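You operate a simulated robot arm through the tools that you are given. There is no shell and no other tool. Be economical: measure what you need, move in short steps, check, and stop when the job is done.

Carry out the task below with a simulated robot arm. There is one attempt and no reset: what you move stays moved.

TASK
Pack the red card pack and green cup in the tiles box.
Fine: the pack stands in the narrow well, the cup in the wide one; then shut the lid and fasten the clasp; the other pack stays where it is.
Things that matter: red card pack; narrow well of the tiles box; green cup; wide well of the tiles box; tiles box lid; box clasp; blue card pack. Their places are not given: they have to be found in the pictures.

It is judged by the outcome, as a careful person would: the job done as asked, and still so three seconds after it is handed in. It fails if anything else is knocked over, pushed out of place, dropped, spilled or broken.

THE ROBOT
A 6-joint arm with a two-finger parallel gripper, fixed in place. Base frame: the origin is at the foot of the arm, x ahead of it, y to its left, z up; the work surface is at about z = 0. Lengths are in cm, angles in rad, forces in N, time in s.
With the tool pointing down near the work surface it reaches from about 18 to 46 cm from the base axis. Its first joint turns from -1.222 to 1.222 rad. Payload 1.9 kg.
Tool frame: the origin (TCP) lies between the finger pads and is the grasp point; the fingertips stand 2.3 cm ahead of it; z points along the fingers, y is the line along which they close. The gripper opens to 9.4 cm. The fingers are 3.8 cm wide and 1 cm thick; the gripper's body (5.4 by 9.6 cm) begins 3.9 cm behind the TCP.
Orientation is that of the tool frame in the base frame, as [roll, pitch, yaw] about the fixed x, y, z axes, in that order (R = Rz(yaw) Ry(pitch) Rx(roll)). With the fingers straight down and closing along the base's y, the tool's x points along the base's -x, its y along +y and its z along -z.

THE INTERFACE
- The arm moves only by the tool move_arm. Its argument "deltas" is one flat list of numbers, 7 for each row, row after row: the gripper command, from -1 (fully open) to 1 (shut), values between in proportion, then the shift along the base's x, y, z in units of 40 mm (1.0 is 40 mm), then the turn, a rotation vector about the base's x, y, z in units of 8 degrees (1.0 is 8 degrees). In form: [claw, dx, dy, dz, ax, ay, az, claw, dx, dy, dz, ax, ay, az, ...]. A call has 1 to 8 rows; each row shifts and turns the commanded pose from where the row before left it. A call with a number of a shift or a turn outside -1 to 1 is refused whole. A row lasts 0.2 s, in which the tool goes at most 5 cm and 0.15 rad; a call with a longer step from one row to the next is refused whole, and so is a gripper value outside its range. A pose out of reach is approached as far as the arm can. The call stops where the force on the tool passes 40 N (or 10 N more than at its start, if that is more) or the arm is blocked; 0.2 s more then pass. The fingers move at their own pace (about 10.8 cm/s each) and stop on an object; they squeeze with about 25 N. The grip force told is the motor's: it shows also when the fingers shut on nothing. Time passes only in rows, and 0.2 s behind the last, so rows that do not move let the fingers close. It gives the time, the measured TCP pose, the force on the tool (base axes), the opening and the grip force at its end, in the units of the frame above (readings bear some noise).
- Cameras (640 x 400 px; columns grow to the right, rows downward): "scene" is fixed at [5.31, 30.69, 43.13]; the picture's right is [-0.81, -0.58, 0.00], its down [-0.29, 0.41, -0.87] and it looks along [0.51, -0.70, -0.50] (base axes); focal length 214 px, centre (320, 200). "wrist" rides on the gripper at [-3.9, 0, -4.4] in the tool frame; the picture's right is [0.00, -1.00, 0.00], its down [0.97, 0.00, -0.24] and it looks along [0.24, 0.00, 0.97] (tool axes); focal length 218 px, centre (320, 200).
- capture(camera): a new picture of that camera. No time passes.
- probe_pixels(camera, pixels): for up to 12 pixels [column, row] of the newest picture of that camera ("zoom" is the newest enlarged one), the place [x, y, z] in the base frame of the surface seen there, good to about 0.2 cm. No time passes.
- zoom(camera, box): a new picture of the part [left, top, right, bottom] of that camera's present view, enlarged. No time passes.
- hand_in(): hands the job in; it is judged then, once.

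Work in short steps. Measure before you move; look again where a grasp or a placing could have gone wrong, and mend it. You have 80 turns and 54 pictures in all, those below and enlarged ones among them. Open the gripper and draw the arm clear of the work before you hand the job in, unless the task says otherwise; then end with one line.

The tools are called as name(argument=value, ...) on one line, values as JSON. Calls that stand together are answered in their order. move_arm: Moves the arm, as the interface text tells. Its arguments: {"type":"object","properties":{"deltas":{"type":"array"}},"required":["deltas"]} The other tools are called the same way: capture (camera) takes a picture; probe_pixels (camera, pixels) gives the place of the surface under pixels of a picture; zoom (camera, box) takes an enlarged picture of a part of a camera's view; hand_in () hands the job in.

At the start:

```text
t: 0.0
ee_pos: [27.48, 0.12, 38.58]
tcp_rot: [-3.141, 0.001, 3.14]
ft_force: [0.0, -0.7, -0.1]
finger_gap: 9.4
grasp_force: 0.1
```

scene: 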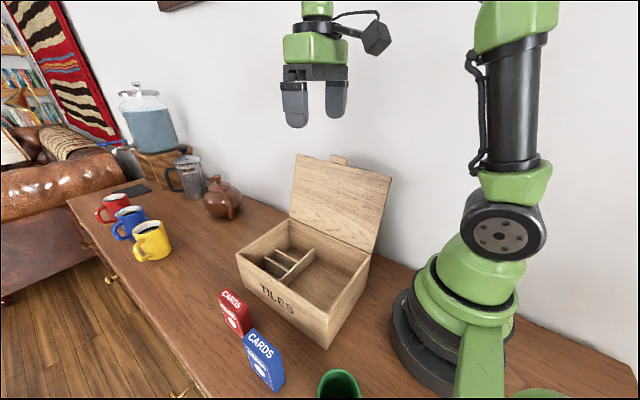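
wrist: 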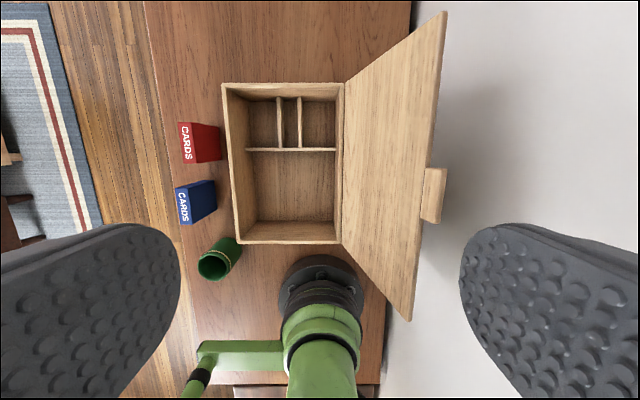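

The wrist view shows the box (about 225-340, 85-243), the red pack at (200,142), the blue pack at (197,202) and the cup at (218,260). I'll probe these.

probe_pixels(camera="wrist", pixels=[[226, 88], [340, 88], [238, 241], [338, 241], [288, 120], [279, 100], [299, 100], [290, 150], [290, 190], [265, 125], [318, 120], [288, 98]])

probe_pixels(camera="wrist", pixels=[[181, 125], [184, 161], [218, 125], [219, 158], [178, 190], [183, 222], [213, 182], [215, 208], [200, 262], [228, 262], [214, 277], [235, 245]])

zoom(camera="wrist", box=[160, 70, 360, 290])

zoom(camera="scene", box=[200, 140, 420, 400])

```text
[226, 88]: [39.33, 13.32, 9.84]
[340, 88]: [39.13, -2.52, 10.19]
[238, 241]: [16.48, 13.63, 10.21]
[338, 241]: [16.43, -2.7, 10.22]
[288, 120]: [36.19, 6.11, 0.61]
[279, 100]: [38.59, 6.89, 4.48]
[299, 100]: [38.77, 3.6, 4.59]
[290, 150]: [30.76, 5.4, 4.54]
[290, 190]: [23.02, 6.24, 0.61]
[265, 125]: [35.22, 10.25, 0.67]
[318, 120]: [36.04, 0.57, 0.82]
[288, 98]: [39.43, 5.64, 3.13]
```

```text
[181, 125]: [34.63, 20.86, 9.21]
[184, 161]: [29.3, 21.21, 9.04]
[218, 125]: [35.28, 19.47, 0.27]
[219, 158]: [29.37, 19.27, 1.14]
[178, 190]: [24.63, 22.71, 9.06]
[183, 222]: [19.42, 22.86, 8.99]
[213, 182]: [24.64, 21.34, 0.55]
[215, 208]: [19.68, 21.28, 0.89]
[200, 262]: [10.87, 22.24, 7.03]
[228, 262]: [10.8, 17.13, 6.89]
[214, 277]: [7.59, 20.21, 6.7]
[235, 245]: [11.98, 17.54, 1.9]
```

```text
1.82 times, centred on (260, 180) of wrist
```

zoom: 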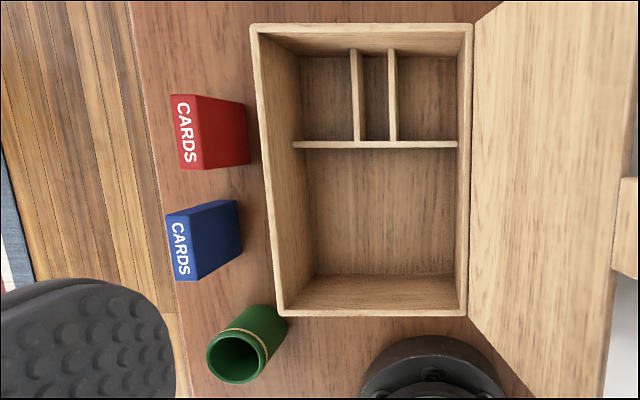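

```text
1.54 times, centred on (310, 270) of scene
```

zoom: 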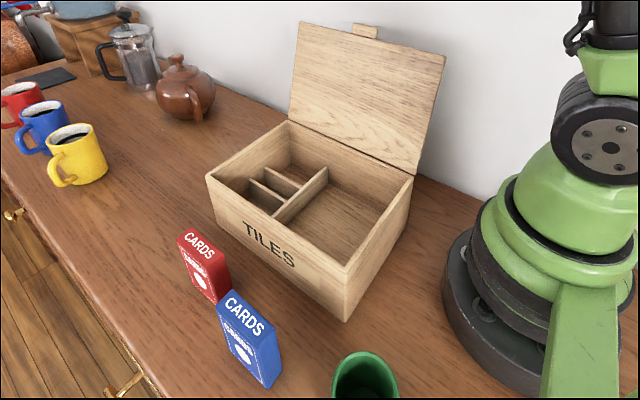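

Next I'll look more closely at the clasp, the lid and the box front, and measure the divider edges and pack tops.

zoom(camera="scene", box=[280, 140, 400, 215])

probe_pixels(camera="scene", pixels=[[297, 156], [391, 178], [340, 160], [332, 157], [346, 159], [290, 212], [370, 250], [237, 254], [325, 345], [280, 300], [346, 165], [332, 163]])

zoom(camera="scene", box=[230, 210, 380, 350])

zoom(camera="wrist", box=[160, 80, 260, 143])

```text
5.33 times, centred on (340, 178) of scene
```

zoom: 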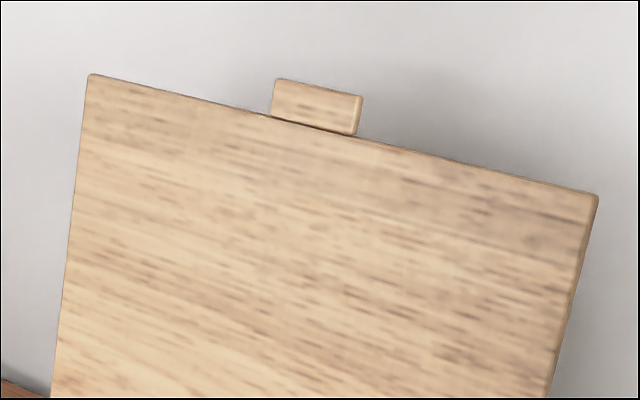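

```text
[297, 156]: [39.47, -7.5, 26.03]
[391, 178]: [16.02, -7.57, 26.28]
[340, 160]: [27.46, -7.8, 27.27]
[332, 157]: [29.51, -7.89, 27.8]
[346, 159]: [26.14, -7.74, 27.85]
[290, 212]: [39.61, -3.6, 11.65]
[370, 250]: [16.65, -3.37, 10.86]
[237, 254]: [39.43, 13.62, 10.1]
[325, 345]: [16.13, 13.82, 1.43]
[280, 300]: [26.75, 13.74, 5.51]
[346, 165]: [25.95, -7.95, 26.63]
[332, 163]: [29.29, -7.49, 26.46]
```

```text
2.86 times, centred on (305, 280) of scene
```

zoom: 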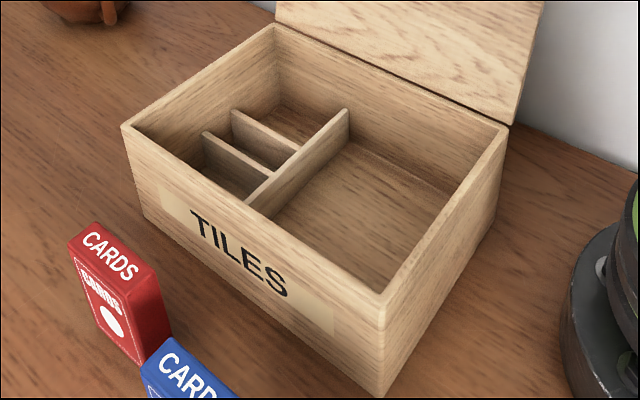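

```text
6.35 times, centred on (210, 112) of wrist
```

zoom: 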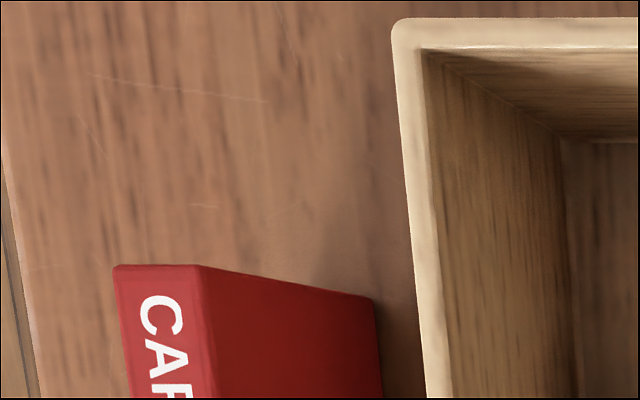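

Red pack top is near (32, 20.5), z 9. I'll move above it and take a precise look.

move_arm(deltas=[-1, 0.16, 0.73, -0.66, 0, 0, 0, -1, 0.16, 0.73, -0.66, 0, 0, 0, -1, 0.16, 0.73, -0.66, 0, 0, 0, -1, 0.16, 0.73, -0.66, 0, 0, 0, -1, 0.16, 0.73, -0.66, 0, 0, 0, -1, 0.16, 0.73, -0.66, 0, 0, 0, -1, 0.16, 0.72, -0.66, 0, 0, 0])

capture(camera="wrist")

```text
t: 1.6
ee_pos: [32.08, 20.64, 20.09]
tcp_rot: [3.14, 0.001, 3.14]
ft_force: [-0.5, -0.2, 0.3]
finger_gap: 9.42
grasp_force: 0.0
```

```text
46 pictures are left
```

wrist: 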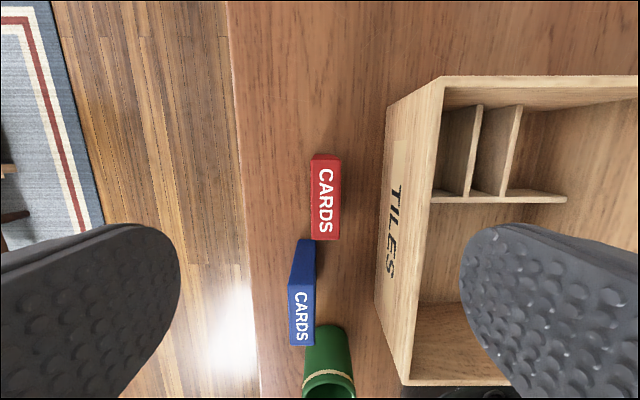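

zoom(camera="wrist", box=[270, 140, 390, 260])

probe_pixels(camera="wrist", pixels=[[313, 162], [339, 162], [313, 237], [338, 237], [326, 200], [290, 287], [313, 287], [291, 342], [312, 343], [475, 110], [520, 108], [505, 195]])

zoom(camera="wrist", box=[420, 80, 580, 220])

```text
3.33 times, centred on (330, 200) of wrist
```

zoom: 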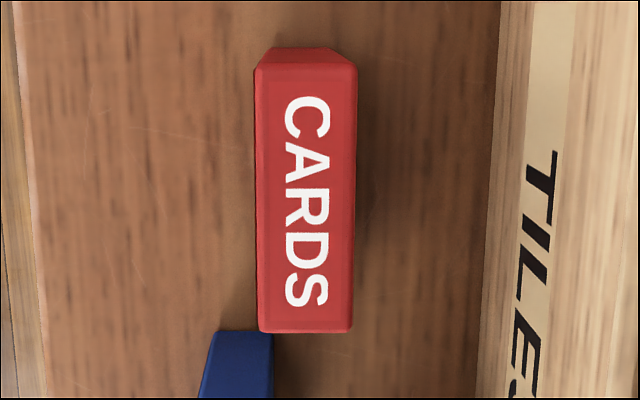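

```text
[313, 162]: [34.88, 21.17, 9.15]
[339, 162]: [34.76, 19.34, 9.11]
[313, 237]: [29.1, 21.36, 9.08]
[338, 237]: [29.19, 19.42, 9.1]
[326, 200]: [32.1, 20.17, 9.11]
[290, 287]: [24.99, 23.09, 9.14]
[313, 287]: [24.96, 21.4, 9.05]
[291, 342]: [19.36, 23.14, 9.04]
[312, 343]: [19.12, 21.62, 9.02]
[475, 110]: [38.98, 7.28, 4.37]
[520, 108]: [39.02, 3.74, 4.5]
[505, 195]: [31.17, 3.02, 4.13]
```

```text
2.86 times, centred on (500, 150) of wrist
```

zoom: 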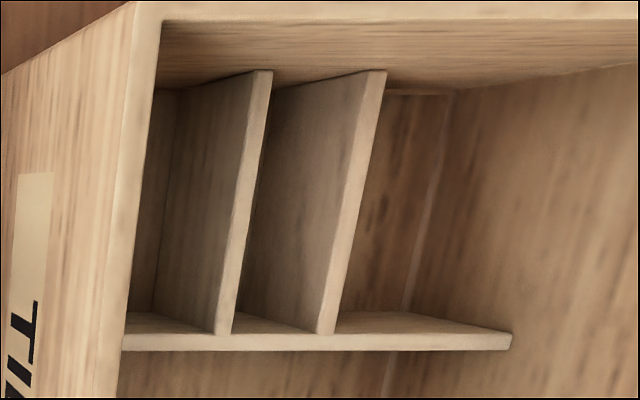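

probe_pixels(camera="zoom", pixels=[[256, 90], [268, 90], [234, 250], [246, 250], [216, 330], [228, 330], [368, 90], [380, 90], [336, 250], [346, 250], [320, 330], [332, 330]])

probe_pixels(camera="zoom", pixels=[[255, 336], [255, 348], [300, 336], [300, 346], [320, 72], [320, 78], [270, 200], [300, 60]])

```text
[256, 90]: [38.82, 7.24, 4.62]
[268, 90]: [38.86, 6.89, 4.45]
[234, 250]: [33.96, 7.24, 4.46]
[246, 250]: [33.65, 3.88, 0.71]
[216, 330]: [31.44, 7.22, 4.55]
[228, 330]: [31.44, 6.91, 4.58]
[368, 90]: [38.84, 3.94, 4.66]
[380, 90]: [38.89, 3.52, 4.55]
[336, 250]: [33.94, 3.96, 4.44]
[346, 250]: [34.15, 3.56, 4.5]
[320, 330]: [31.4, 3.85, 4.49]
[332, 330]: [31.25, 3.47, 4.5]
```

```text
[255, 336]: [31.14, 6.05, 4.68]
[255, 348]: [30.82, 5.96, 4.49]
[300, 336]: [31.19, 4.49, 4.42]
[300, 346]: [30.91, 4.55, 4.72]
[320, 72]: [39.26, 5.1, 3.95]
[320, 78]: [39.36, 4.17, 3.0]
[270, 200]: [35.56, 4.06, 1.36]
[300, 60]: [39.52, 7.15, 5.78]
```

The narrow well spans y 3.95–6.85 and x 31.2–39.3. The pack is 2.0 x 5.9, centred at (32.0, 20.27). I'll descend with the gripper half open and grip the upper part of the pack.

move_arm(deltas=[-0.06, -0.02, -0.09, -0.5, 0, 0, 0, -0.06, 0, 0, -0.6, 0, 0, 0, -0.06, 0, 0, -0.7, 0, 0, 0, -0.06, 0, 0, -0.7, 0, 0, 0, -0.06, 0, 0, -0.52, 0, 0, 0, -0.06, 0, 0, 0, 0, 0, 0])

capture(camera="wrist")

```text
t: 3.0
ee_pos: [32.0, 20.35, 7.96]
tcp_rot: [-3.141, 0.002, 3.139]
ft_force: [-0.2, -0.1, -0.3]
finger_gap: 4.99
grasp_force: 0.1
```

```text
43 pictures are left
```

wrist: 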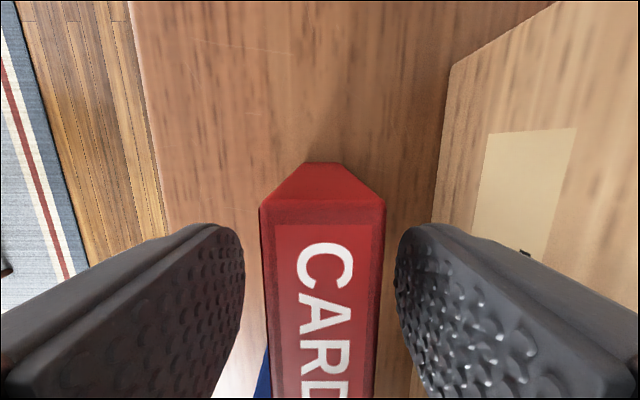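

The pack sits between the pads. I'll close on it and then lift a little.

move_arm(deltas=[0.4, 0, 0, 0, 0, 0, 0, 0.8, 0, 0, 0, 0, 0, 0, 1, 0, 0, 0, 0, 0, 0, 1, 0, 0, 0, 0, 0, 0, 1, 0, 0, 0.3, 0, 0, 0, 1, 0, 0, 0.7, 0, 0, 0, 1, 0, 0, 0.9, 0, 0, 0, 1, 0, 0, 0.9, 0, 0, 0])

capture(camera="wrist")

```text
t: 4.8
ee_pos: [32.14, 20.34, 19.29]
tcp_rot: [-3.141, 0.001, 3.141]
ft_force: [0.8, 0.0, -0.4]
finger_gap: 2.16
grasp_force: 25.0
```

```text
42 pictures are left
```

wrist: 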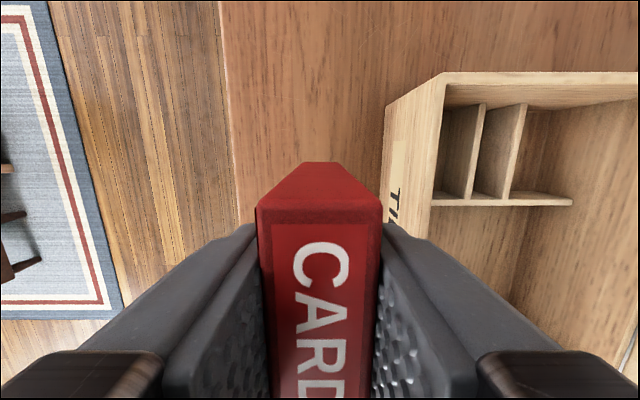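

Grip holds (gap 2.16). I'll carry the pack over the narrow well at (35.0, 5.4).

move_arm(deltas=[1, 0, 0, 0.5, 0, 0, 0, 1, 0.15, -0.75, 0, 0, 0, 0, 1, 0.15, -0.8, 0, 0, 0, 0, 1, 0.15, -0.8, 0, 0, 0, 0, 1, 0.15, -0.8, 0, 0, 0, 0, 1, 0.12, -0.585, 0, 0, 0, 0, 1, 0, 0, -0.5, 0, 0, 0])

capture(camera="wrist")

capture(camera="scene")

```text
t: 6.4
ee_pos: [34.96, 5.47, 19.52]
tcp_rot: [3.14, 0.001, 3.139]
ft_force: [-0.1, 0.1, -2.1]
finger_gap: 2.12
grasp_force: 24.7
```

```text
41 pictures are left
```

wrist: 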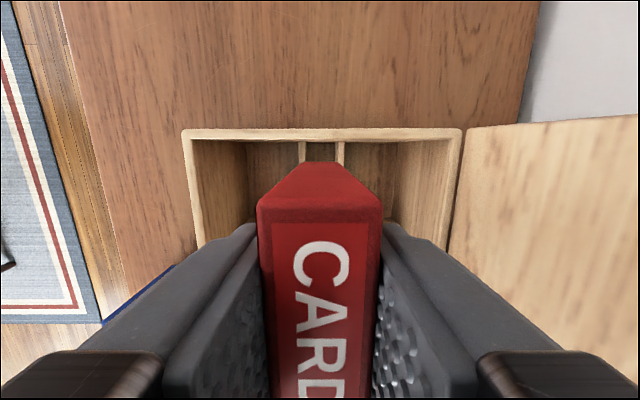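

```text
40 pictures are left
```

scene: 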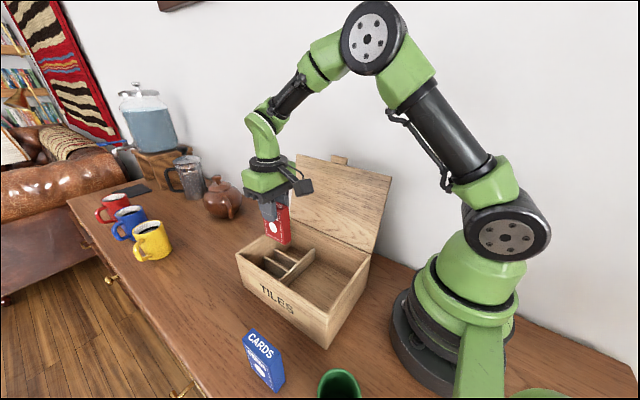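

Both dividers (300 and 340, 150) lie either side of the pack. I'll lower it to about z 8.8.

move_arm(deltas=[1, 0, -0.02, -0.6, 0, 0, 0, 1, 0, 0, -0.6, 0, 0, 0, 1, 0, 0, -0.5, 0, 0, 0, 1, 0, 0, -0.4, 0, 0, 0, 1, 0, 0, -0.3, 0, 0, 0, 1, 0, 0, -0.2, 0, 0, 0, 1, 0, 0, 0, 0, 0, 0])

capture(camera="wrist")

zoom(camera="scene", box=[220, 150, 400, 350])

```text
t: 8.0
ee_pos: [34.88, 5.29, 8.87]
tcp_rot: [3.141, 0.001, 3.139]
ft_force: [-0.5, -0.2, -0.5]
finger_gap: 2.15
grasp_force: 24.7
```

```text
39 pictures are left
```

wrist: 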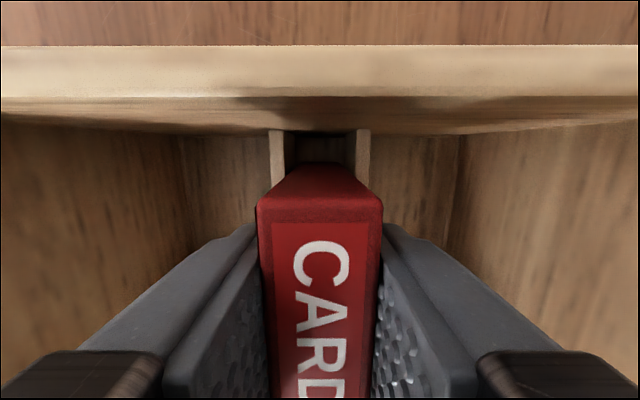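

```text
2.00 times, centred on (310, 250) of scene
```

zoom: 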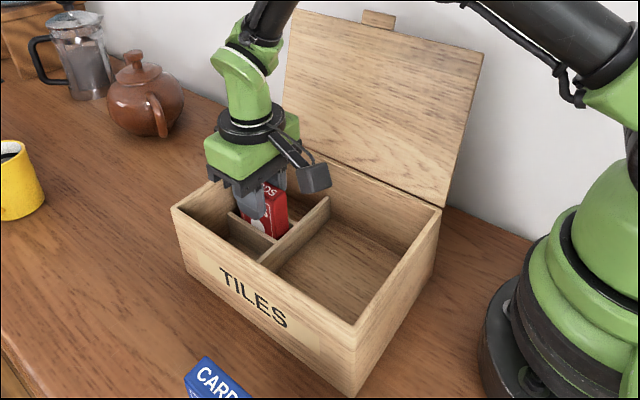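

The pack is in the well. I'll lower the last 2–3 mm, release gently and rise.

move_arm(deltas=[1, 0, 0, -0.06, 0, 0, 0, 1, 0, 0, 0, 0, 0, 0, 0.4, 0, 0, 0, 0, 0, 0, 0.2, 0, 0, 0, 0, 0, 0, 0.2, 0, 0, 0.3, 0, 0, 0, 0.2, 0, 0, 0.8, 0, 0, 0, 0.2, 0, 0, 0.9, 0, 0, 0, 0.0, 0, 0, 0.9, 0, 0, 0])

capture(camera="wrist")

```text
t: 9.8
ee_pos: [34.79, 5.19, 20.47]
tcp_rot: [3.141, 0.0, 3.14]
ft_force: [-0.5, -0.2, -0.6]
finger_gap: 4.71
grasp_force: 0.1
```

```text
37 pictures are left
```

wrist: 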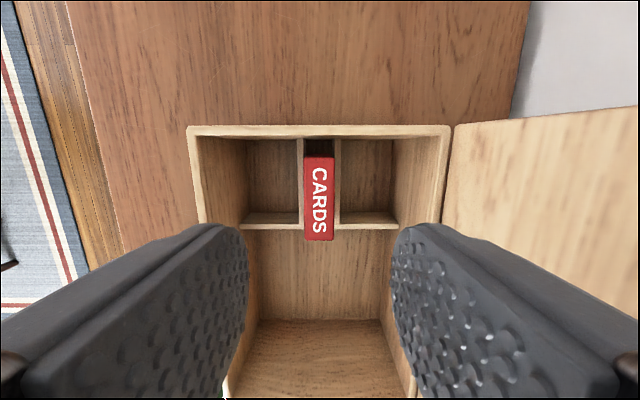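

The pack stands in the narrow well. I'll check its height and move toward the cup.

probe_pixels(camera="wrist", pixels=[[306, 162], [332, 162], [308, 236], [332, 236]])

move_arm(deltas=[0, -0.74, 0.51, 0.05, 0, 0, 0, 0, -0.74, 0.51, 0.05, 0, 0, 0, 0, -0.74, 0.51, 0.05, 0, 0, 0, 0, -0.74, 0.51, 0.05, 0, 0, 0, -1, -0.74, 0.51, 0.05, 0, 0, 0, -1, -0.74, 0.51, 0.05, 0, 0, 0, -1, -0.74, 0.51, 0.05, 0, 0, 0])

capture(camera="wrist")

```text
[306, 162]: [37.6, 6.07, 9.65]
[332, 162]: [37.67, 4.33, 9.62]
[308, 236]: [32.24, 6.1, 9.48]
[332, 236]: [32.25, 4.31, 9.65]
```

```text
t: 11.4
ee_pos: [14.02, 19.47, 21.63]
tcp_rot: [-3.141, 0.002, 3.139]
ft_force: [-0.5, 0.1, 0.3]
finger_gap: 9.41
grasp_force: 0.0
```

```text
36 pictures are left
```

wrist: 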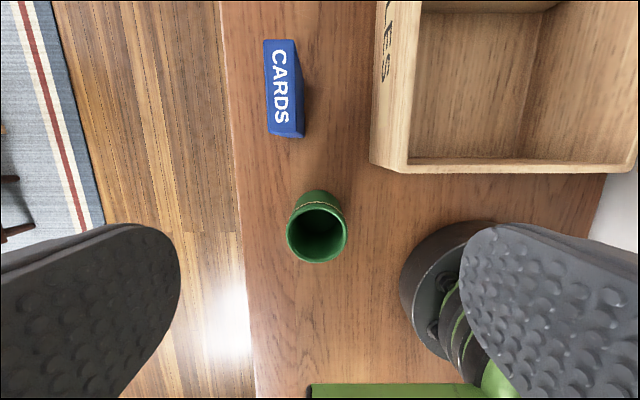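

probe_pixels(camera="wrist", pixels=[[289, 233], [345, 233], [317, 205], [317, 260], [317, 235], [340, 198], [300, 196], [335, 392], [410, 388], [405, 280], [272, 130], [303, 130]])

zoom(camera="wrist", box=[260, 170, 380, 280])

capture(camera="scene")

```text
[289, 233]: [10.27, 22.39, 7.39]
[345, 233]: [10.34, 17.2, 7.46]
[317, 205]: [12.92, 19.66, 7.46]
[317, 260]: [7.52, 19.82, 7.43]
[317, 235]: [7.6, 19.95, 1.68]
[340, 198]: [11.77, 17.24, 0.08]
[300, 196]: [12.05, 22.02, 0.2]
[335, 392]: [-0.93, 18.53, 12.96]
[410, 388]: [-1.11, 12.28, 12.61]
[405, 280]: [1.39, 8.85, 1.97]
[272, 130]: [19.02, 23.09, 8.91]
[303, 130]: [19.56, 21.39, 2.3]
```

```text
3.64 times, centred on (320, 225) of wrist
```

zoom: 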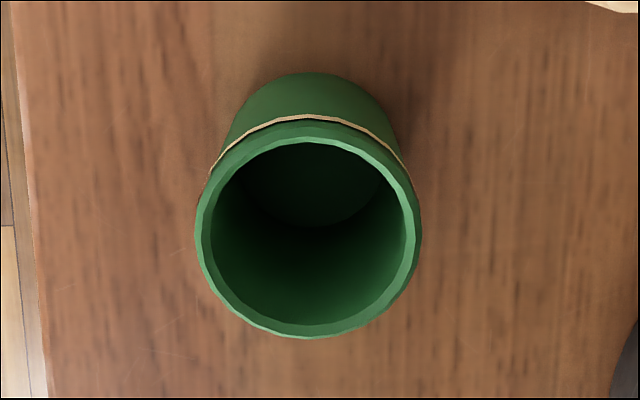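

```text
34 pictures are left
```

scene: 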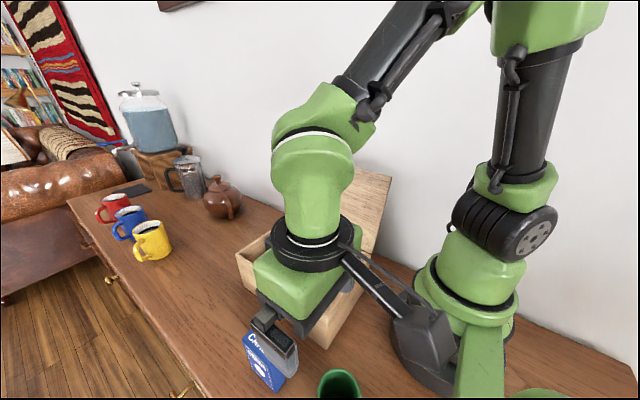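

probe_pixels(camera="scene", pixels=[[425, 340], [370, 275], [270, 340], [300, 280], [475, 370], [540, 394], [430, 365], [400, 325], [445, 320], [350, 285]])

```text
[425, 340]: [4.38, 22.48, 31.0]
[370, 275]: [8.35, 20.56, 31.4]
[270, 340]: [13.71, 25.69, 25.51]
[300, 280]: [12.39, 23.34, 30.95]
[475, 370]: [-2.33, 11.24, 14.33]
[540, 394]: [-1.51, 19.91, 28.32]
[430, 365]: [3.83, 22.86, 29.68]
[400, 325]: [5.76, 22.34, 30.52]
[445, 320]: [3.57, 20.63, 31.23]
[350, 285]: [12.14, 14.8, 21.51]
```

A bar on the gripper points toward -x, about 10 cm out and 9 cm above the TCP. There is fixed structure near x = -1, so I'll yaw the tool by -45° before centring over the cup at (10.2, 19.8).

move_arm(deltas=[-0.7, 0, 0, 0, 0, 0, -0.9375, -0.7, 0, 0, 0, 0, 0, -0.9375, -0.7, 0, 0, 0, 0, 0, -0.9375, -0.7, -0.2, 0, 0, 0, 0, -0.9375, -0.7, -0.3, 0, 0, 0, 0, -0.9375, -0.7, -0.3, 0.08, 0, 0, 0, -0.9375, -0.7, -0.155, 0, 0, 0, 0, 0])

capture(camera="wrist")

capture(camera="scene")

```text
t: 13.0
ee_pos: [10.39, 19.83, 21.6]
tcp_rot: [3.141, 0.001, 2.352]
ft_force: [0.5, 0.4, 0.4]
finger_gap: 7.97
grasp_force: 0.0
```

```text
33 pictures are left
```

wrist: 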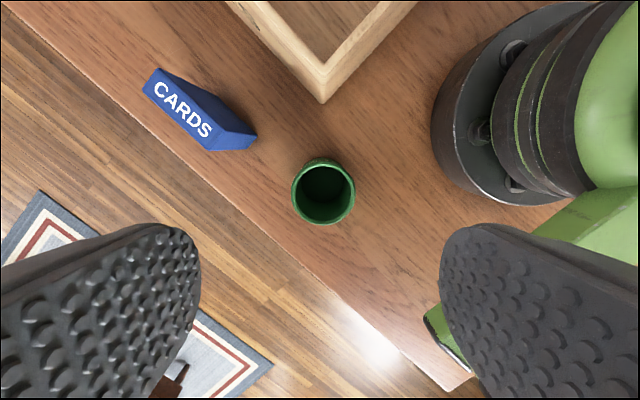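

```text
32 pictures are left
```

scene: 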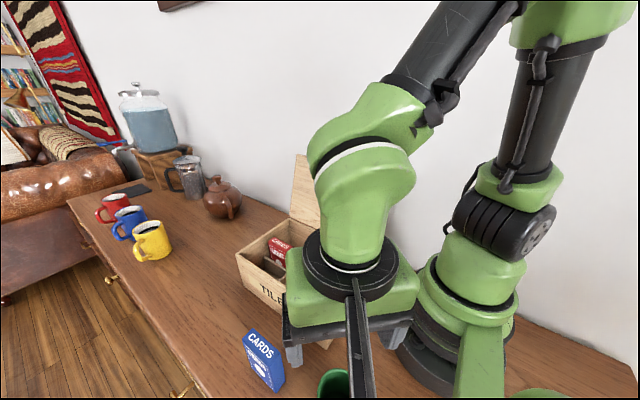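

probe_pixels(camera="wrist", pixels=[[294, 190], [352, 190], [323, 162], [323, 222], [440, 310], [455, 360], [545, 230], [620, 250], [560, 185], [460, 180], [430, 318]])

```text
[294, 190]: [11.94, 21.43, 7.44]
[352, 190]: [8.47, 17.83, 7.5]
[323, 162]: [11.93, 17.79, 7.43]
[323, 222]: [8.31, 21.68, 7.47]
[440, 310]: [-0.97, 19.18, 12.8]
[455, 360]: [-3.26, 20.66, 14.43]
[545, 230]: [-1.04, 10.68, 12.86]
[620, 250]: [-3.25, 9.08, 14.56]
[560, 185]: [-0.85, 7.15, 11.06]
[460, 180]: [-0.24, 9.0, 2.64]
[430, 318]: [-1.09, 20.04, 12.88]
```

The cup is centred at (10.16, 19.7), and the fixed structure lies at x < -0.9, well clear. I'll descend to z 5.1.

move_arm(deltas=[-0.7, -0.055, -0.035, -0.6, 0, 0, 0, -0.7, 0, 0, -0.8, 0, 0, 0, -0.7, 0, 0, -0.8, 0, 0, 0, -0.7, 0, 0, -0.7, 0, 0, 0, -0.7, 0, 0, -0.6, 0, 0, 0, -0.7, 0, 0, -0.4, 0, 0, 0, -0.7, 0, 0, -0.22, 0, 0, 0, -0.7, 0, 0, 0, 0, 0, 0])

capture(camera="wrist")

```text
t: 14.8
ee_pos: [10.14, 19.62, 5.17]
tcp_rot: [3.141, 0.002, 2.353]
ft_force: [-0.4, 0.7, 0.0]
finger_gap: 8.0
grasp_force: 0.1
```

```text
31 pictures are left
```

wrist: 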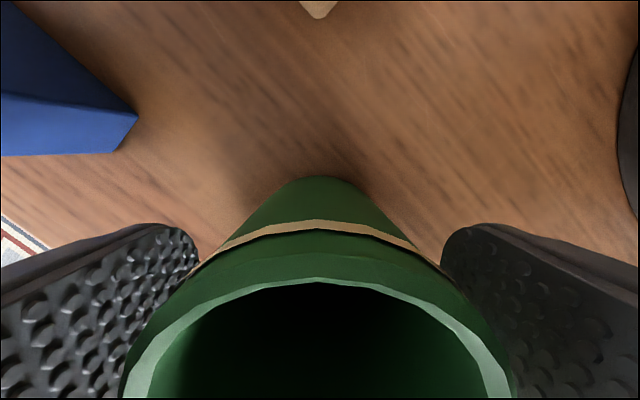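

The cup is centred between the pads. I'll close and lift straight up.

move_arm(deltas=[-0.2, 0, 0, 0, 0, 0, 0, 0.3, 0, 0, 0, 0, 0, 0, 1, 0, 0, 0, 0, 0, 0, 1, 0, 0, 0, 0, 0, 0, 1, 0, 0, 0.3, 0, 0, 0, 1, 0, 0, 0.8, 0, 0, 0, 1, 0, 0, 0.9, 0, 0, 0, 1, 0, 0, 0.9, 0, 0, 0])

capture(camera="wrist")

```text
t: 16.6
ee_pos: [10.11, 19.51, 16.79]
tcp_rot: [3.141, 0.001, 2.354]
ft_force: [0.4, 0.0, -0.7]
finger_gap: 5.77
grasp_force: 24.6
```

```text
30 pictures are left
```

wrist: 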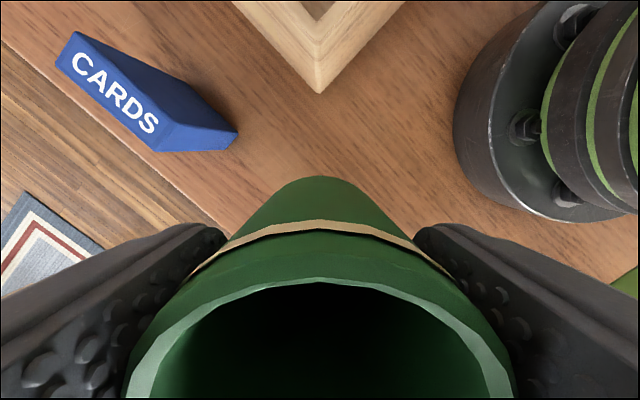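

Cup is held (gap 5.77). I'll raise it and carry it over the wide well's centre at (23.7, 5.3).

move_arm(deltas=[1, 0, 0, 0.9, 0, 0, 0, 1, 0.68, -0.71, 0, 0, 0, 0, 1, 0.68, -0.71, 0, 0, 0, 0, 1, 0.68, -0.71, 0, 0, 0, 0, 1, 0.68, -0.71, 0, 0, 0, 0, 1, 0.68, -0.71, 0, 0, 0, 0, 1, 0, 0, 0, 0, 0, 0])

capture(camera="wrist")

capture(camera="scene")

```text
t: 18.2
ee_pos: [23.8, 5.23, 20.3]
tcp_rot: [-3.14, 0.002, 2.355]
ft_force: [0.4, 0.3, -0.6]
finger_gap: 5.75
grasp_force: 25.0
```

```text
29 pictures are left
```

wrist: 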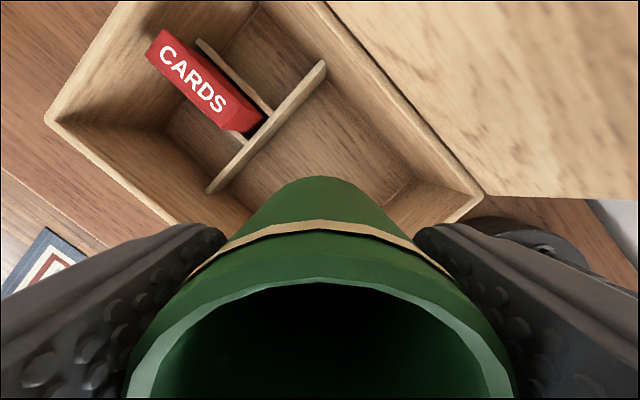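

```text
28 pictures are left
```

scene: 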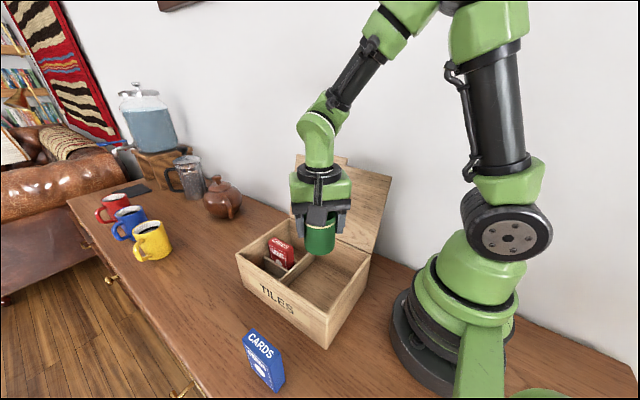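

move_arm(deltas=[1, 0, 0, -0.7, 0, 0, 0, 1, 0, 0, -0.8, 0, 0, 0, 1, 0, 0, -0.7, 0, 0, 0, 1, 0, 0, -0.6, 0, 0, 0, 1, 0, 0, -0.4, 0, 0, 0, 1, 0, 0, -0.25, 0, 0, 0, 1, 0, 0, -0.15, 0, 0, 0, 1, 0, 0, 0, 0, 0, 0])

zoom(camera="scene", box=[220, 150, 400, 350])

```text
t: 20.0
ee_pos: [23.69, 5.45, 5.91]
tcp_rot: [-3.141, 0.001, 2.355]
ft_force: [1.1, 0.6, -0.4]
finger_gap: 5.74
grasp_force: 24.8
```

```text
2.00 times, centred on (310, 250) of scene
```

zoom: 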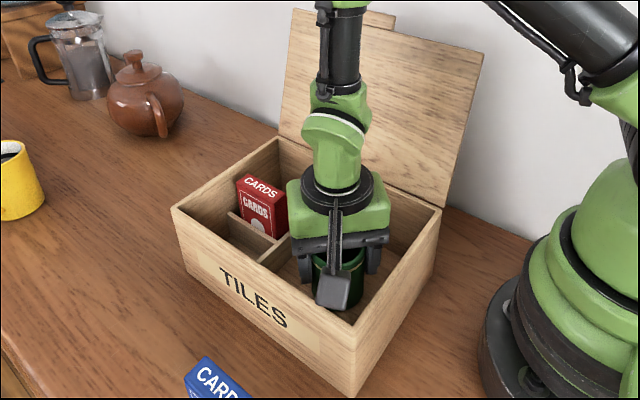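

Clear of the walls. I'll ease down 1 mm, open modestly and rise.

move_arm(deltas=[1, 0, 0, -0.03, 0, 0, 0, 0, 0, 0, 0, 0, 0, 0, -0.6, 0, 0, 0, 0, 0, 0, -0.6, 0, 0, 0, 0, 0, 0, -0.6, 0, 0, 0.4, 0, 0, 0, -0.6, 0, 0, 0.9, 0, 0, 0, -0.6, 0, 0, 1, 0, 0, 0, -0.6, 0, 0, 1, 0, 0, 0])

capture(camera="wrist")

```text
t: 21.8
ee_pos: [23.72, 5.48, 19.37]
tcp_rot: [3.141, 0.003, 2.355]
ft_force: [0.0, -0.3, 0.2]
finger_gap: 7.51
grasp_force: 0.0
```

```text
26 pictures are left
```

wrist: 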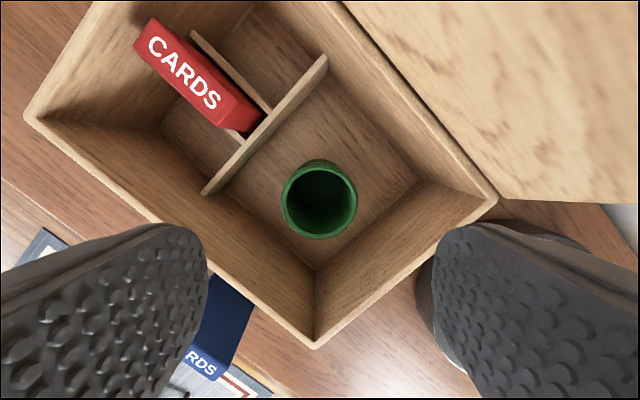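

Both items are in place. Now the lid: I'll measure the space behind it, the wall, and the lid and tab thickness.

probe_pixels(camera="scene", pixels=[[240, 100], [420, 120], [400, 240], [230, 170]])

move_arm(deltas=[-0.6, 0, 0, 1, 0, 0, 0.9375, -0.6, 0, 0, 1, 0, 0, 0.9375, -0.6, 0, 0, 1, 0, 0, 0.9375, -0.6, 0, 0, 0.9, 0, 0, 0.9375, -0.6, 0, 0, 0.5, 0, 0, 0.9375, -0.6, 0, 0, 0.4, 0, 0, 0.9375])

capture(camera="wrist")

capture(camera="scene")

```text
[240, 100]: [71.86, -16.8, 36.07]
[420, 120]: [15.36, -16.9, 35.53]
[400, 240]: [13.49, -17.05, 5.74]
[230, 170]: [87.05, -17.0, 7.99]
```

```text
t: 23.2
ee_pos: [23.77, 5.28, 38.27]
tcp_rot: [3.141, 0.002, 3.14]
ft_force: [-0.2, -0.5, 0.0]
finger_gap: 7.53
grasp_force: 0.0
```

```text
25 pictures are left
```

wrist: 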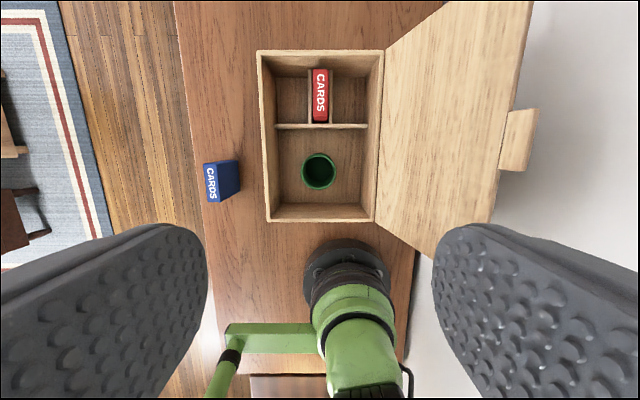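

```text
24 pictures are left
```

scene: 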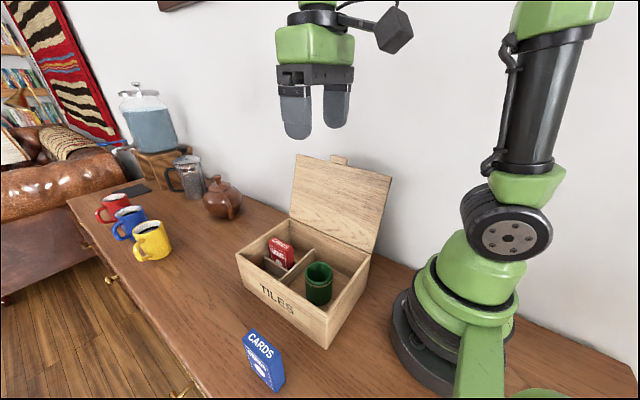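

The wall is at y ≈ -17, so there is about 8 cm behind the lid edge (y ≈ -8, z 26.3). I'll straddle the lid's free edge at x ≈ 23, away from the tab, as a loose cage to steer the lid down under control.

move_arm(deltas=[-0.277, -0.05, -0.83, 0, 0, 0, 0, -0.277, -0.05, -0.83, 0, 0, 0, 0, -0.277, -0.05, -0.83, 0, 0, 0, 0, -0.277, -0.05, -0.83, 0, 0, 0, 0, -0.277, 0, 0, -0.8, 0, 0, 0, -0.277, 0, 0, -0.8, 0, 0, 0, -0.277, 0, 0, -0.5, 0, 0, 0])

capture(camera="wrist")

capture(camera="scene")

```text
t: 24.8
ee_pos: [22.9, -7.62, 29.74]
tcp_rot: [3.14, 0.001, 3.14]
ft_force: [0.7, 0.1, -0.6]
finger_gap: 6.04
grasp_force: 0.0
```

```text
23 pictures are left
```

wrist: 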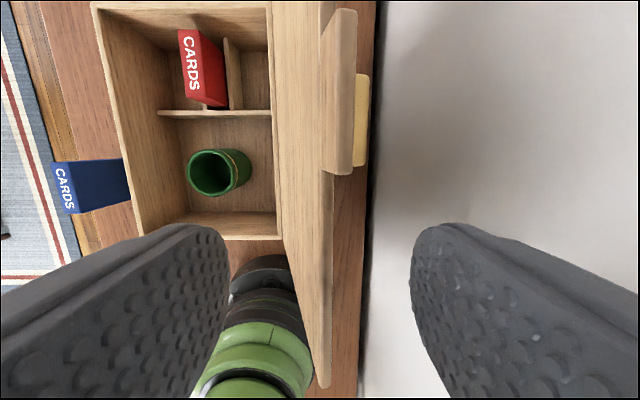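

```text
22 pictures are left
```

scene: 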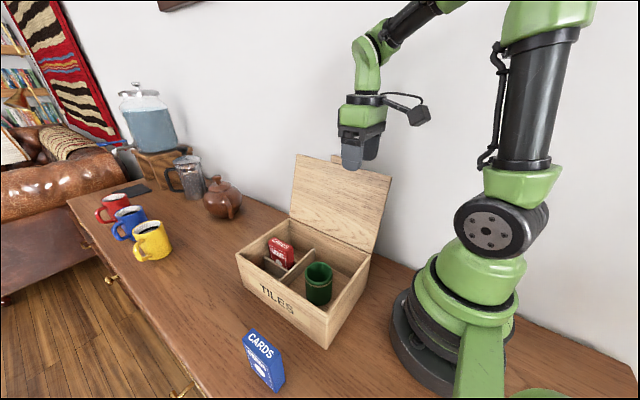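

Something brass-coloured sits behind the tab at (360,120). I'll zoom in to see the clasp.

zoom(camera="wrist", box=[290, 0, 400, 190])

probe_pixels(camera="wrist", pixels=[[360, 120], [362, 80], [360, 160], [340, 20], [328, 160], [345, 165], [338, 100], [354, 60], [326, 250], [318, 300], [330, 300]])

```text
2.11 times, centred on (345, 95) of wrist
```

zoom: 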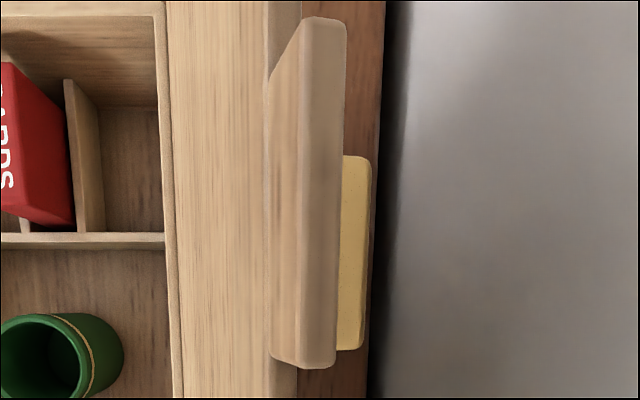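

```text
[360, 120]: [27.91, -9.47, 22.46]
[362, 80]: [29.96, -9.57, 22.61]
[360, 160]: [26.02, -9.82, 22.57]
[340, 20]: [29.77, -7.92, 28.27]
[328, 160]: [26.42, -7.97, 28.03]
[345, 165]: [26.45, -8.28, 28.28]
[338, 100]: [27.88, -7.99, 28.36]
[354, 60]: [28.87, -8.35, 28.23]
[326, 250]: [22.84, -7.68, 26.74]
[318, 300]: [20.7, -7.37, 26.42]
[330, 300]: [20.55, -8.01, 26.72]
```

The brass piece is on the lid's outer face, about 4 cm from the edge. I'll lower the cage, narrow it, and steer the lid to a little past vertical.

move_arm(deltas=[-0.277, 0, -0.06, -0.8, 0, 0, 0, 0.3, 0, 0, 0, 0, 0, 0, 0.3, 0, 0, 0, 0, 0, 0, 0.3, 0, 0.39, 0.07, 0, 0, 0, 0.3, 0, 0.39, 0.07, 0, 0, 0, 0.3, 0, 0.36, 0, 0, 0, 0, 0.3, 0, 0.36, 0, 0, 0, 0, 0.3, 0, 0, 0, 0, 0, 0])

capture(camera="wrist")

capture(camera="scene")

```text
t: 26.6
ee_pos: [22.93, -1.94, 27.33]
tcp_rot: [3.141, 0.003, 3.141]
ft_force: [-0.6, -0.5, 0.8]
finger_gap: 3.29
grasp_force: 0.1
```

```text
20 pictures are left
```

wrist: 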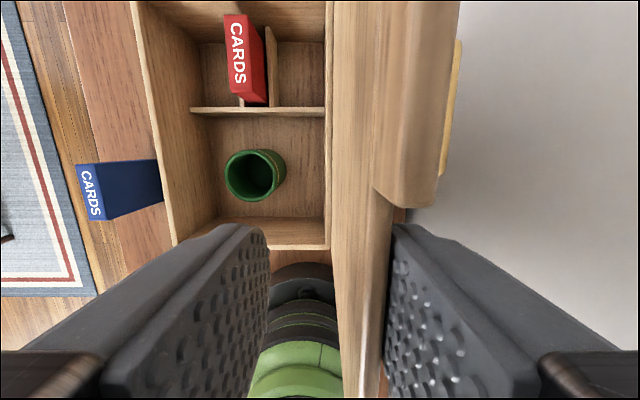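

```text
19 pictures are left
```

scene: 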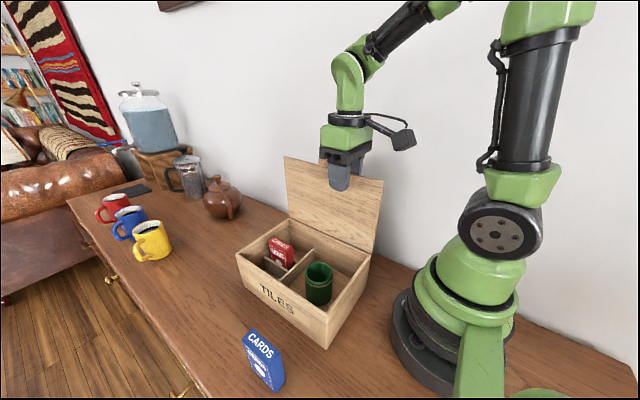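

The lid follows the back finger. I'll keep tracing the arc, now tilting the tool with the lid.

move_arm(deltas=[0.3, 0, 0.37, -0.08, -0.8, 0, 0, 0.3, 0, 0.37, -0.09, -0.8, 0, 0, 0.3, 0, 0.34, -0.13, -0.8, 0, 0, 0.3, 0, 0.34, -0.13, -0.8, 0, 0, 0.3, 0, 0, 0, 0, 0, 0])

capture(camera="scene")

capture(camera="wrist")

```text
t: 27.8
ee_pos: [22.99, 3.72, 25.49]
tcp_rot: [-2.692, 0.001, 3.141]
ft_force: [0.3, 1.4, -0.2]
finger_gap: 3.31
grasp_force: 0.1
```

```text
18 pictures are left
```

scene: 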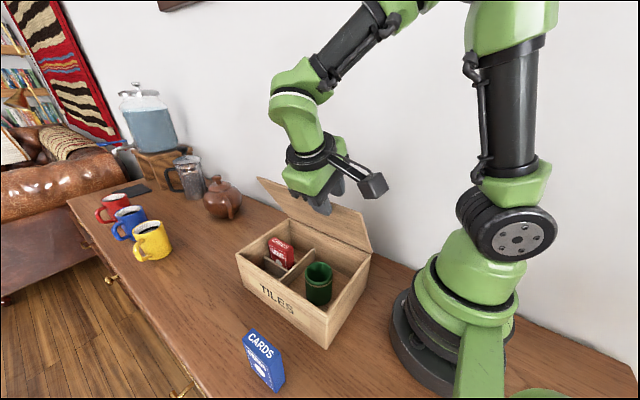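

```text
17 pictures are left
```

wrist: 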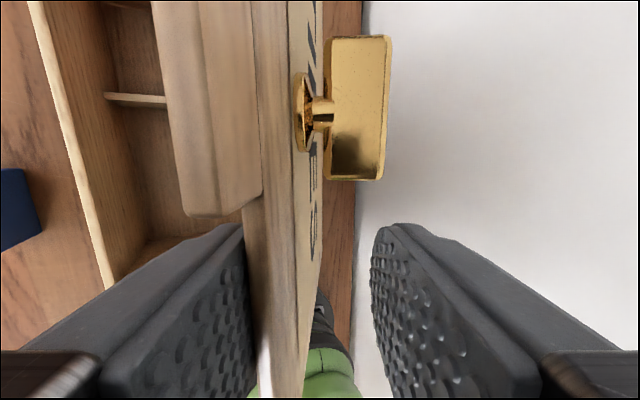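

The lid now rests on the front finger, so the cage is holding it. A brass knob on a stem shows at (345,110), and I'll look closer.

zoom(camera="wrist", box=[240, 10, 420, 200])

probe_pixels(camera="wrist", pixels=[[330, 45], [385, 45], [330, 170], [378, 170], [355, 105], [300, 110], [322, 113], [270, 200], [285, 300], [230, 120]])

```text
2.11 times, centred on (330, 105) of wrist
```

zoom: 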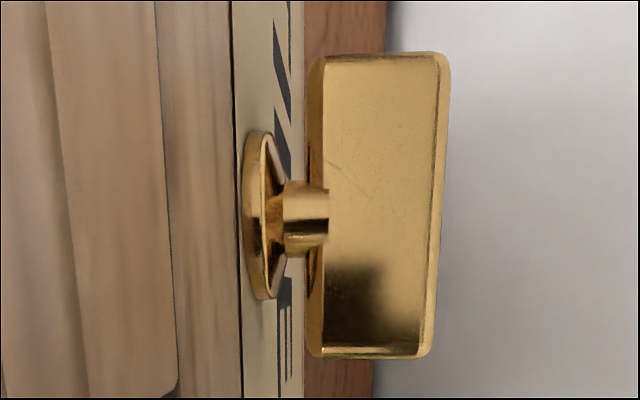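

```text
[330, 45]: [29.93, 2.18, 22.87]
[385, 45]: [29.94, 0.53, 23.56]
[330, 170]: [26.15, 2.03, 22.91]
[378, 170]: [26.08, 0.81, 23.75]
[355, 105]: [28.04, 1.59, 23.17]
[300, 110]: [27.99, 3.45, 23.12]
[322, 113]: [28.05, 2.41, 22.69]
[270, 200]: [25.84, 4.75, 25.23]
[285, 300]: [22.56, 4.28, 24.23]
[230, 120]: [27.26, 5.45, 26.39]
```

It's a thumb-turn: a rosette, a stem and a plate about 3.9 cm wide standing off the lid. I'll continue lowering the lid to about 30°.

move_arm(deltas=[0.3, 0, 0.31, -0.16, -0.7, 0, 0, 0.3, 0, 0.3, -0.19, -0.7, 0, 0, 0.3, 0, 0.28, -0.21, -0.7, 0, 0, 0.3, 0, 0.28, -0.24, -0.7, 0, 0, 0.3, 0, 0.24, -0.26, -0.5, 0, 0, 0.3, 0, 0.22, -0.28, -0.5, 0, 0, 0.3, 0, 0.21, -0.3, -0.5, 0, 0, 0.3, 0, 0, 0, 0, 0, 0])

capture(camera="scene")

```text
t: 29.6
ee_pos: [22.92, 11.02, 18.9]
tcp_rot: [-2.095, 0.002, 3.141]
ft_force: [0.7, 1.0, -0.6]
finger_gap: 3.33
grasp_force: 0.5
```

```text
15 pictures are left
```

scene: 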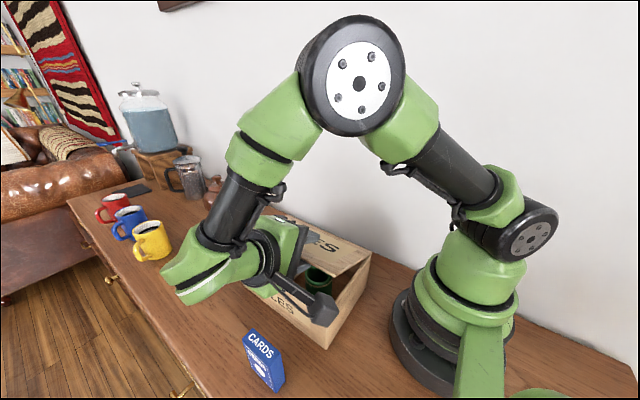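

Lid is at about 30°, resting on the lower finger. I'll lower it to about 10°, then slide the fingers out along the lid plane so it drops only the last bit.

move_arm(deltas=[0.3, 0, 0.15, -0.36, -0.4, 0, 0, 0.3, 0, 0.14, -0.38, -0.4, 0, 0, 0.3, 0, 0.13, -0.38, -0.4, 0, 0, 0.3, 0, 0, 0, 0, 0, 0])

zoom(camera="scene", box=[150, 150, 400, 400])

```text
t: 30.6
ee_pos: [23.09, 12.75, 14.31]
tcp_rot: [-1.927, 0.002, 3.141]
ft_force: [-0.3, 0.5, -1.2]
finger_gap: 3.36
grasp_force: 0.3
```

```text
1.60 times, centred on (275, 275) of scene
```

zoom: 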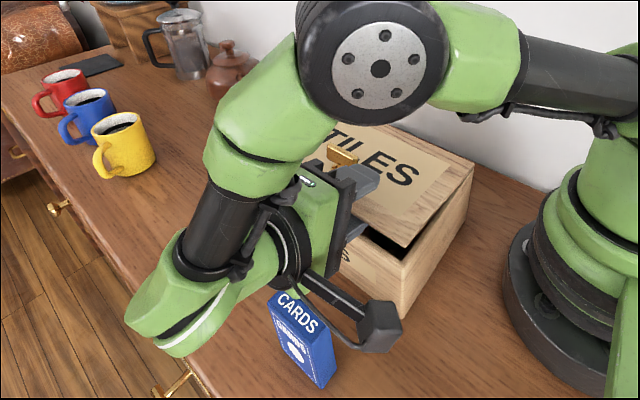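

probe_pixels(camera="zoom", pixels=[[180, 345], [240, 290], [375, 345], [300, 290], [265, 275], [440, 225], [345, 150]])

```text
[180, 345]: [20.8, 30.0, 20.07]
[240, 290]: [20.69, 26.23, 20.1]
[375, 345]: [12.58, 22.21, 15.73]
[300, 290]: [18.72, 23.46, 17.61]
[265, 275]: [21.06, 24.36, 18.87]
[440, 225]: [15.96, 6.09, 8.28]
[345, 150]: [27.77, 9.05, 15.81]
```

All is clear of the blue pack. I'll withdraw along the tool axis.

move_arm(deltas=[0.3, 0, 0.4, 0.15, 0, 0, 0, 0.3, 0, 0.5, 0.19, 0, 0, 0, 0.3, 0, 0.6, 0.3, 0, 0, 0, 0.3, 0, 0.3, 0.7, 0, 0, 0, 0.3, 0, 0, 0.8, 0.5, 0, 0, 0.3, 0, 0, 0.8, 0.9, 0, 0])

zoom(camera="scene", box=[150, 150, 400, 400])

```text
t: 32.0
ee_pos: [22.92, 19.97, 26.26]
tcp_rot: [-2.122, 0.001, 3.141]
ft_force: [0.2, -0.8, -0.1]
finger_gap: 3.28
grasp_force: 0.1
```

```text
1.60 times, centred on (275, 275) of scene
```

zoom: 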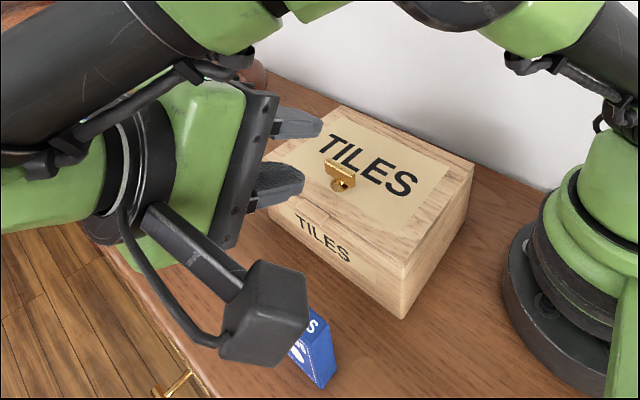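

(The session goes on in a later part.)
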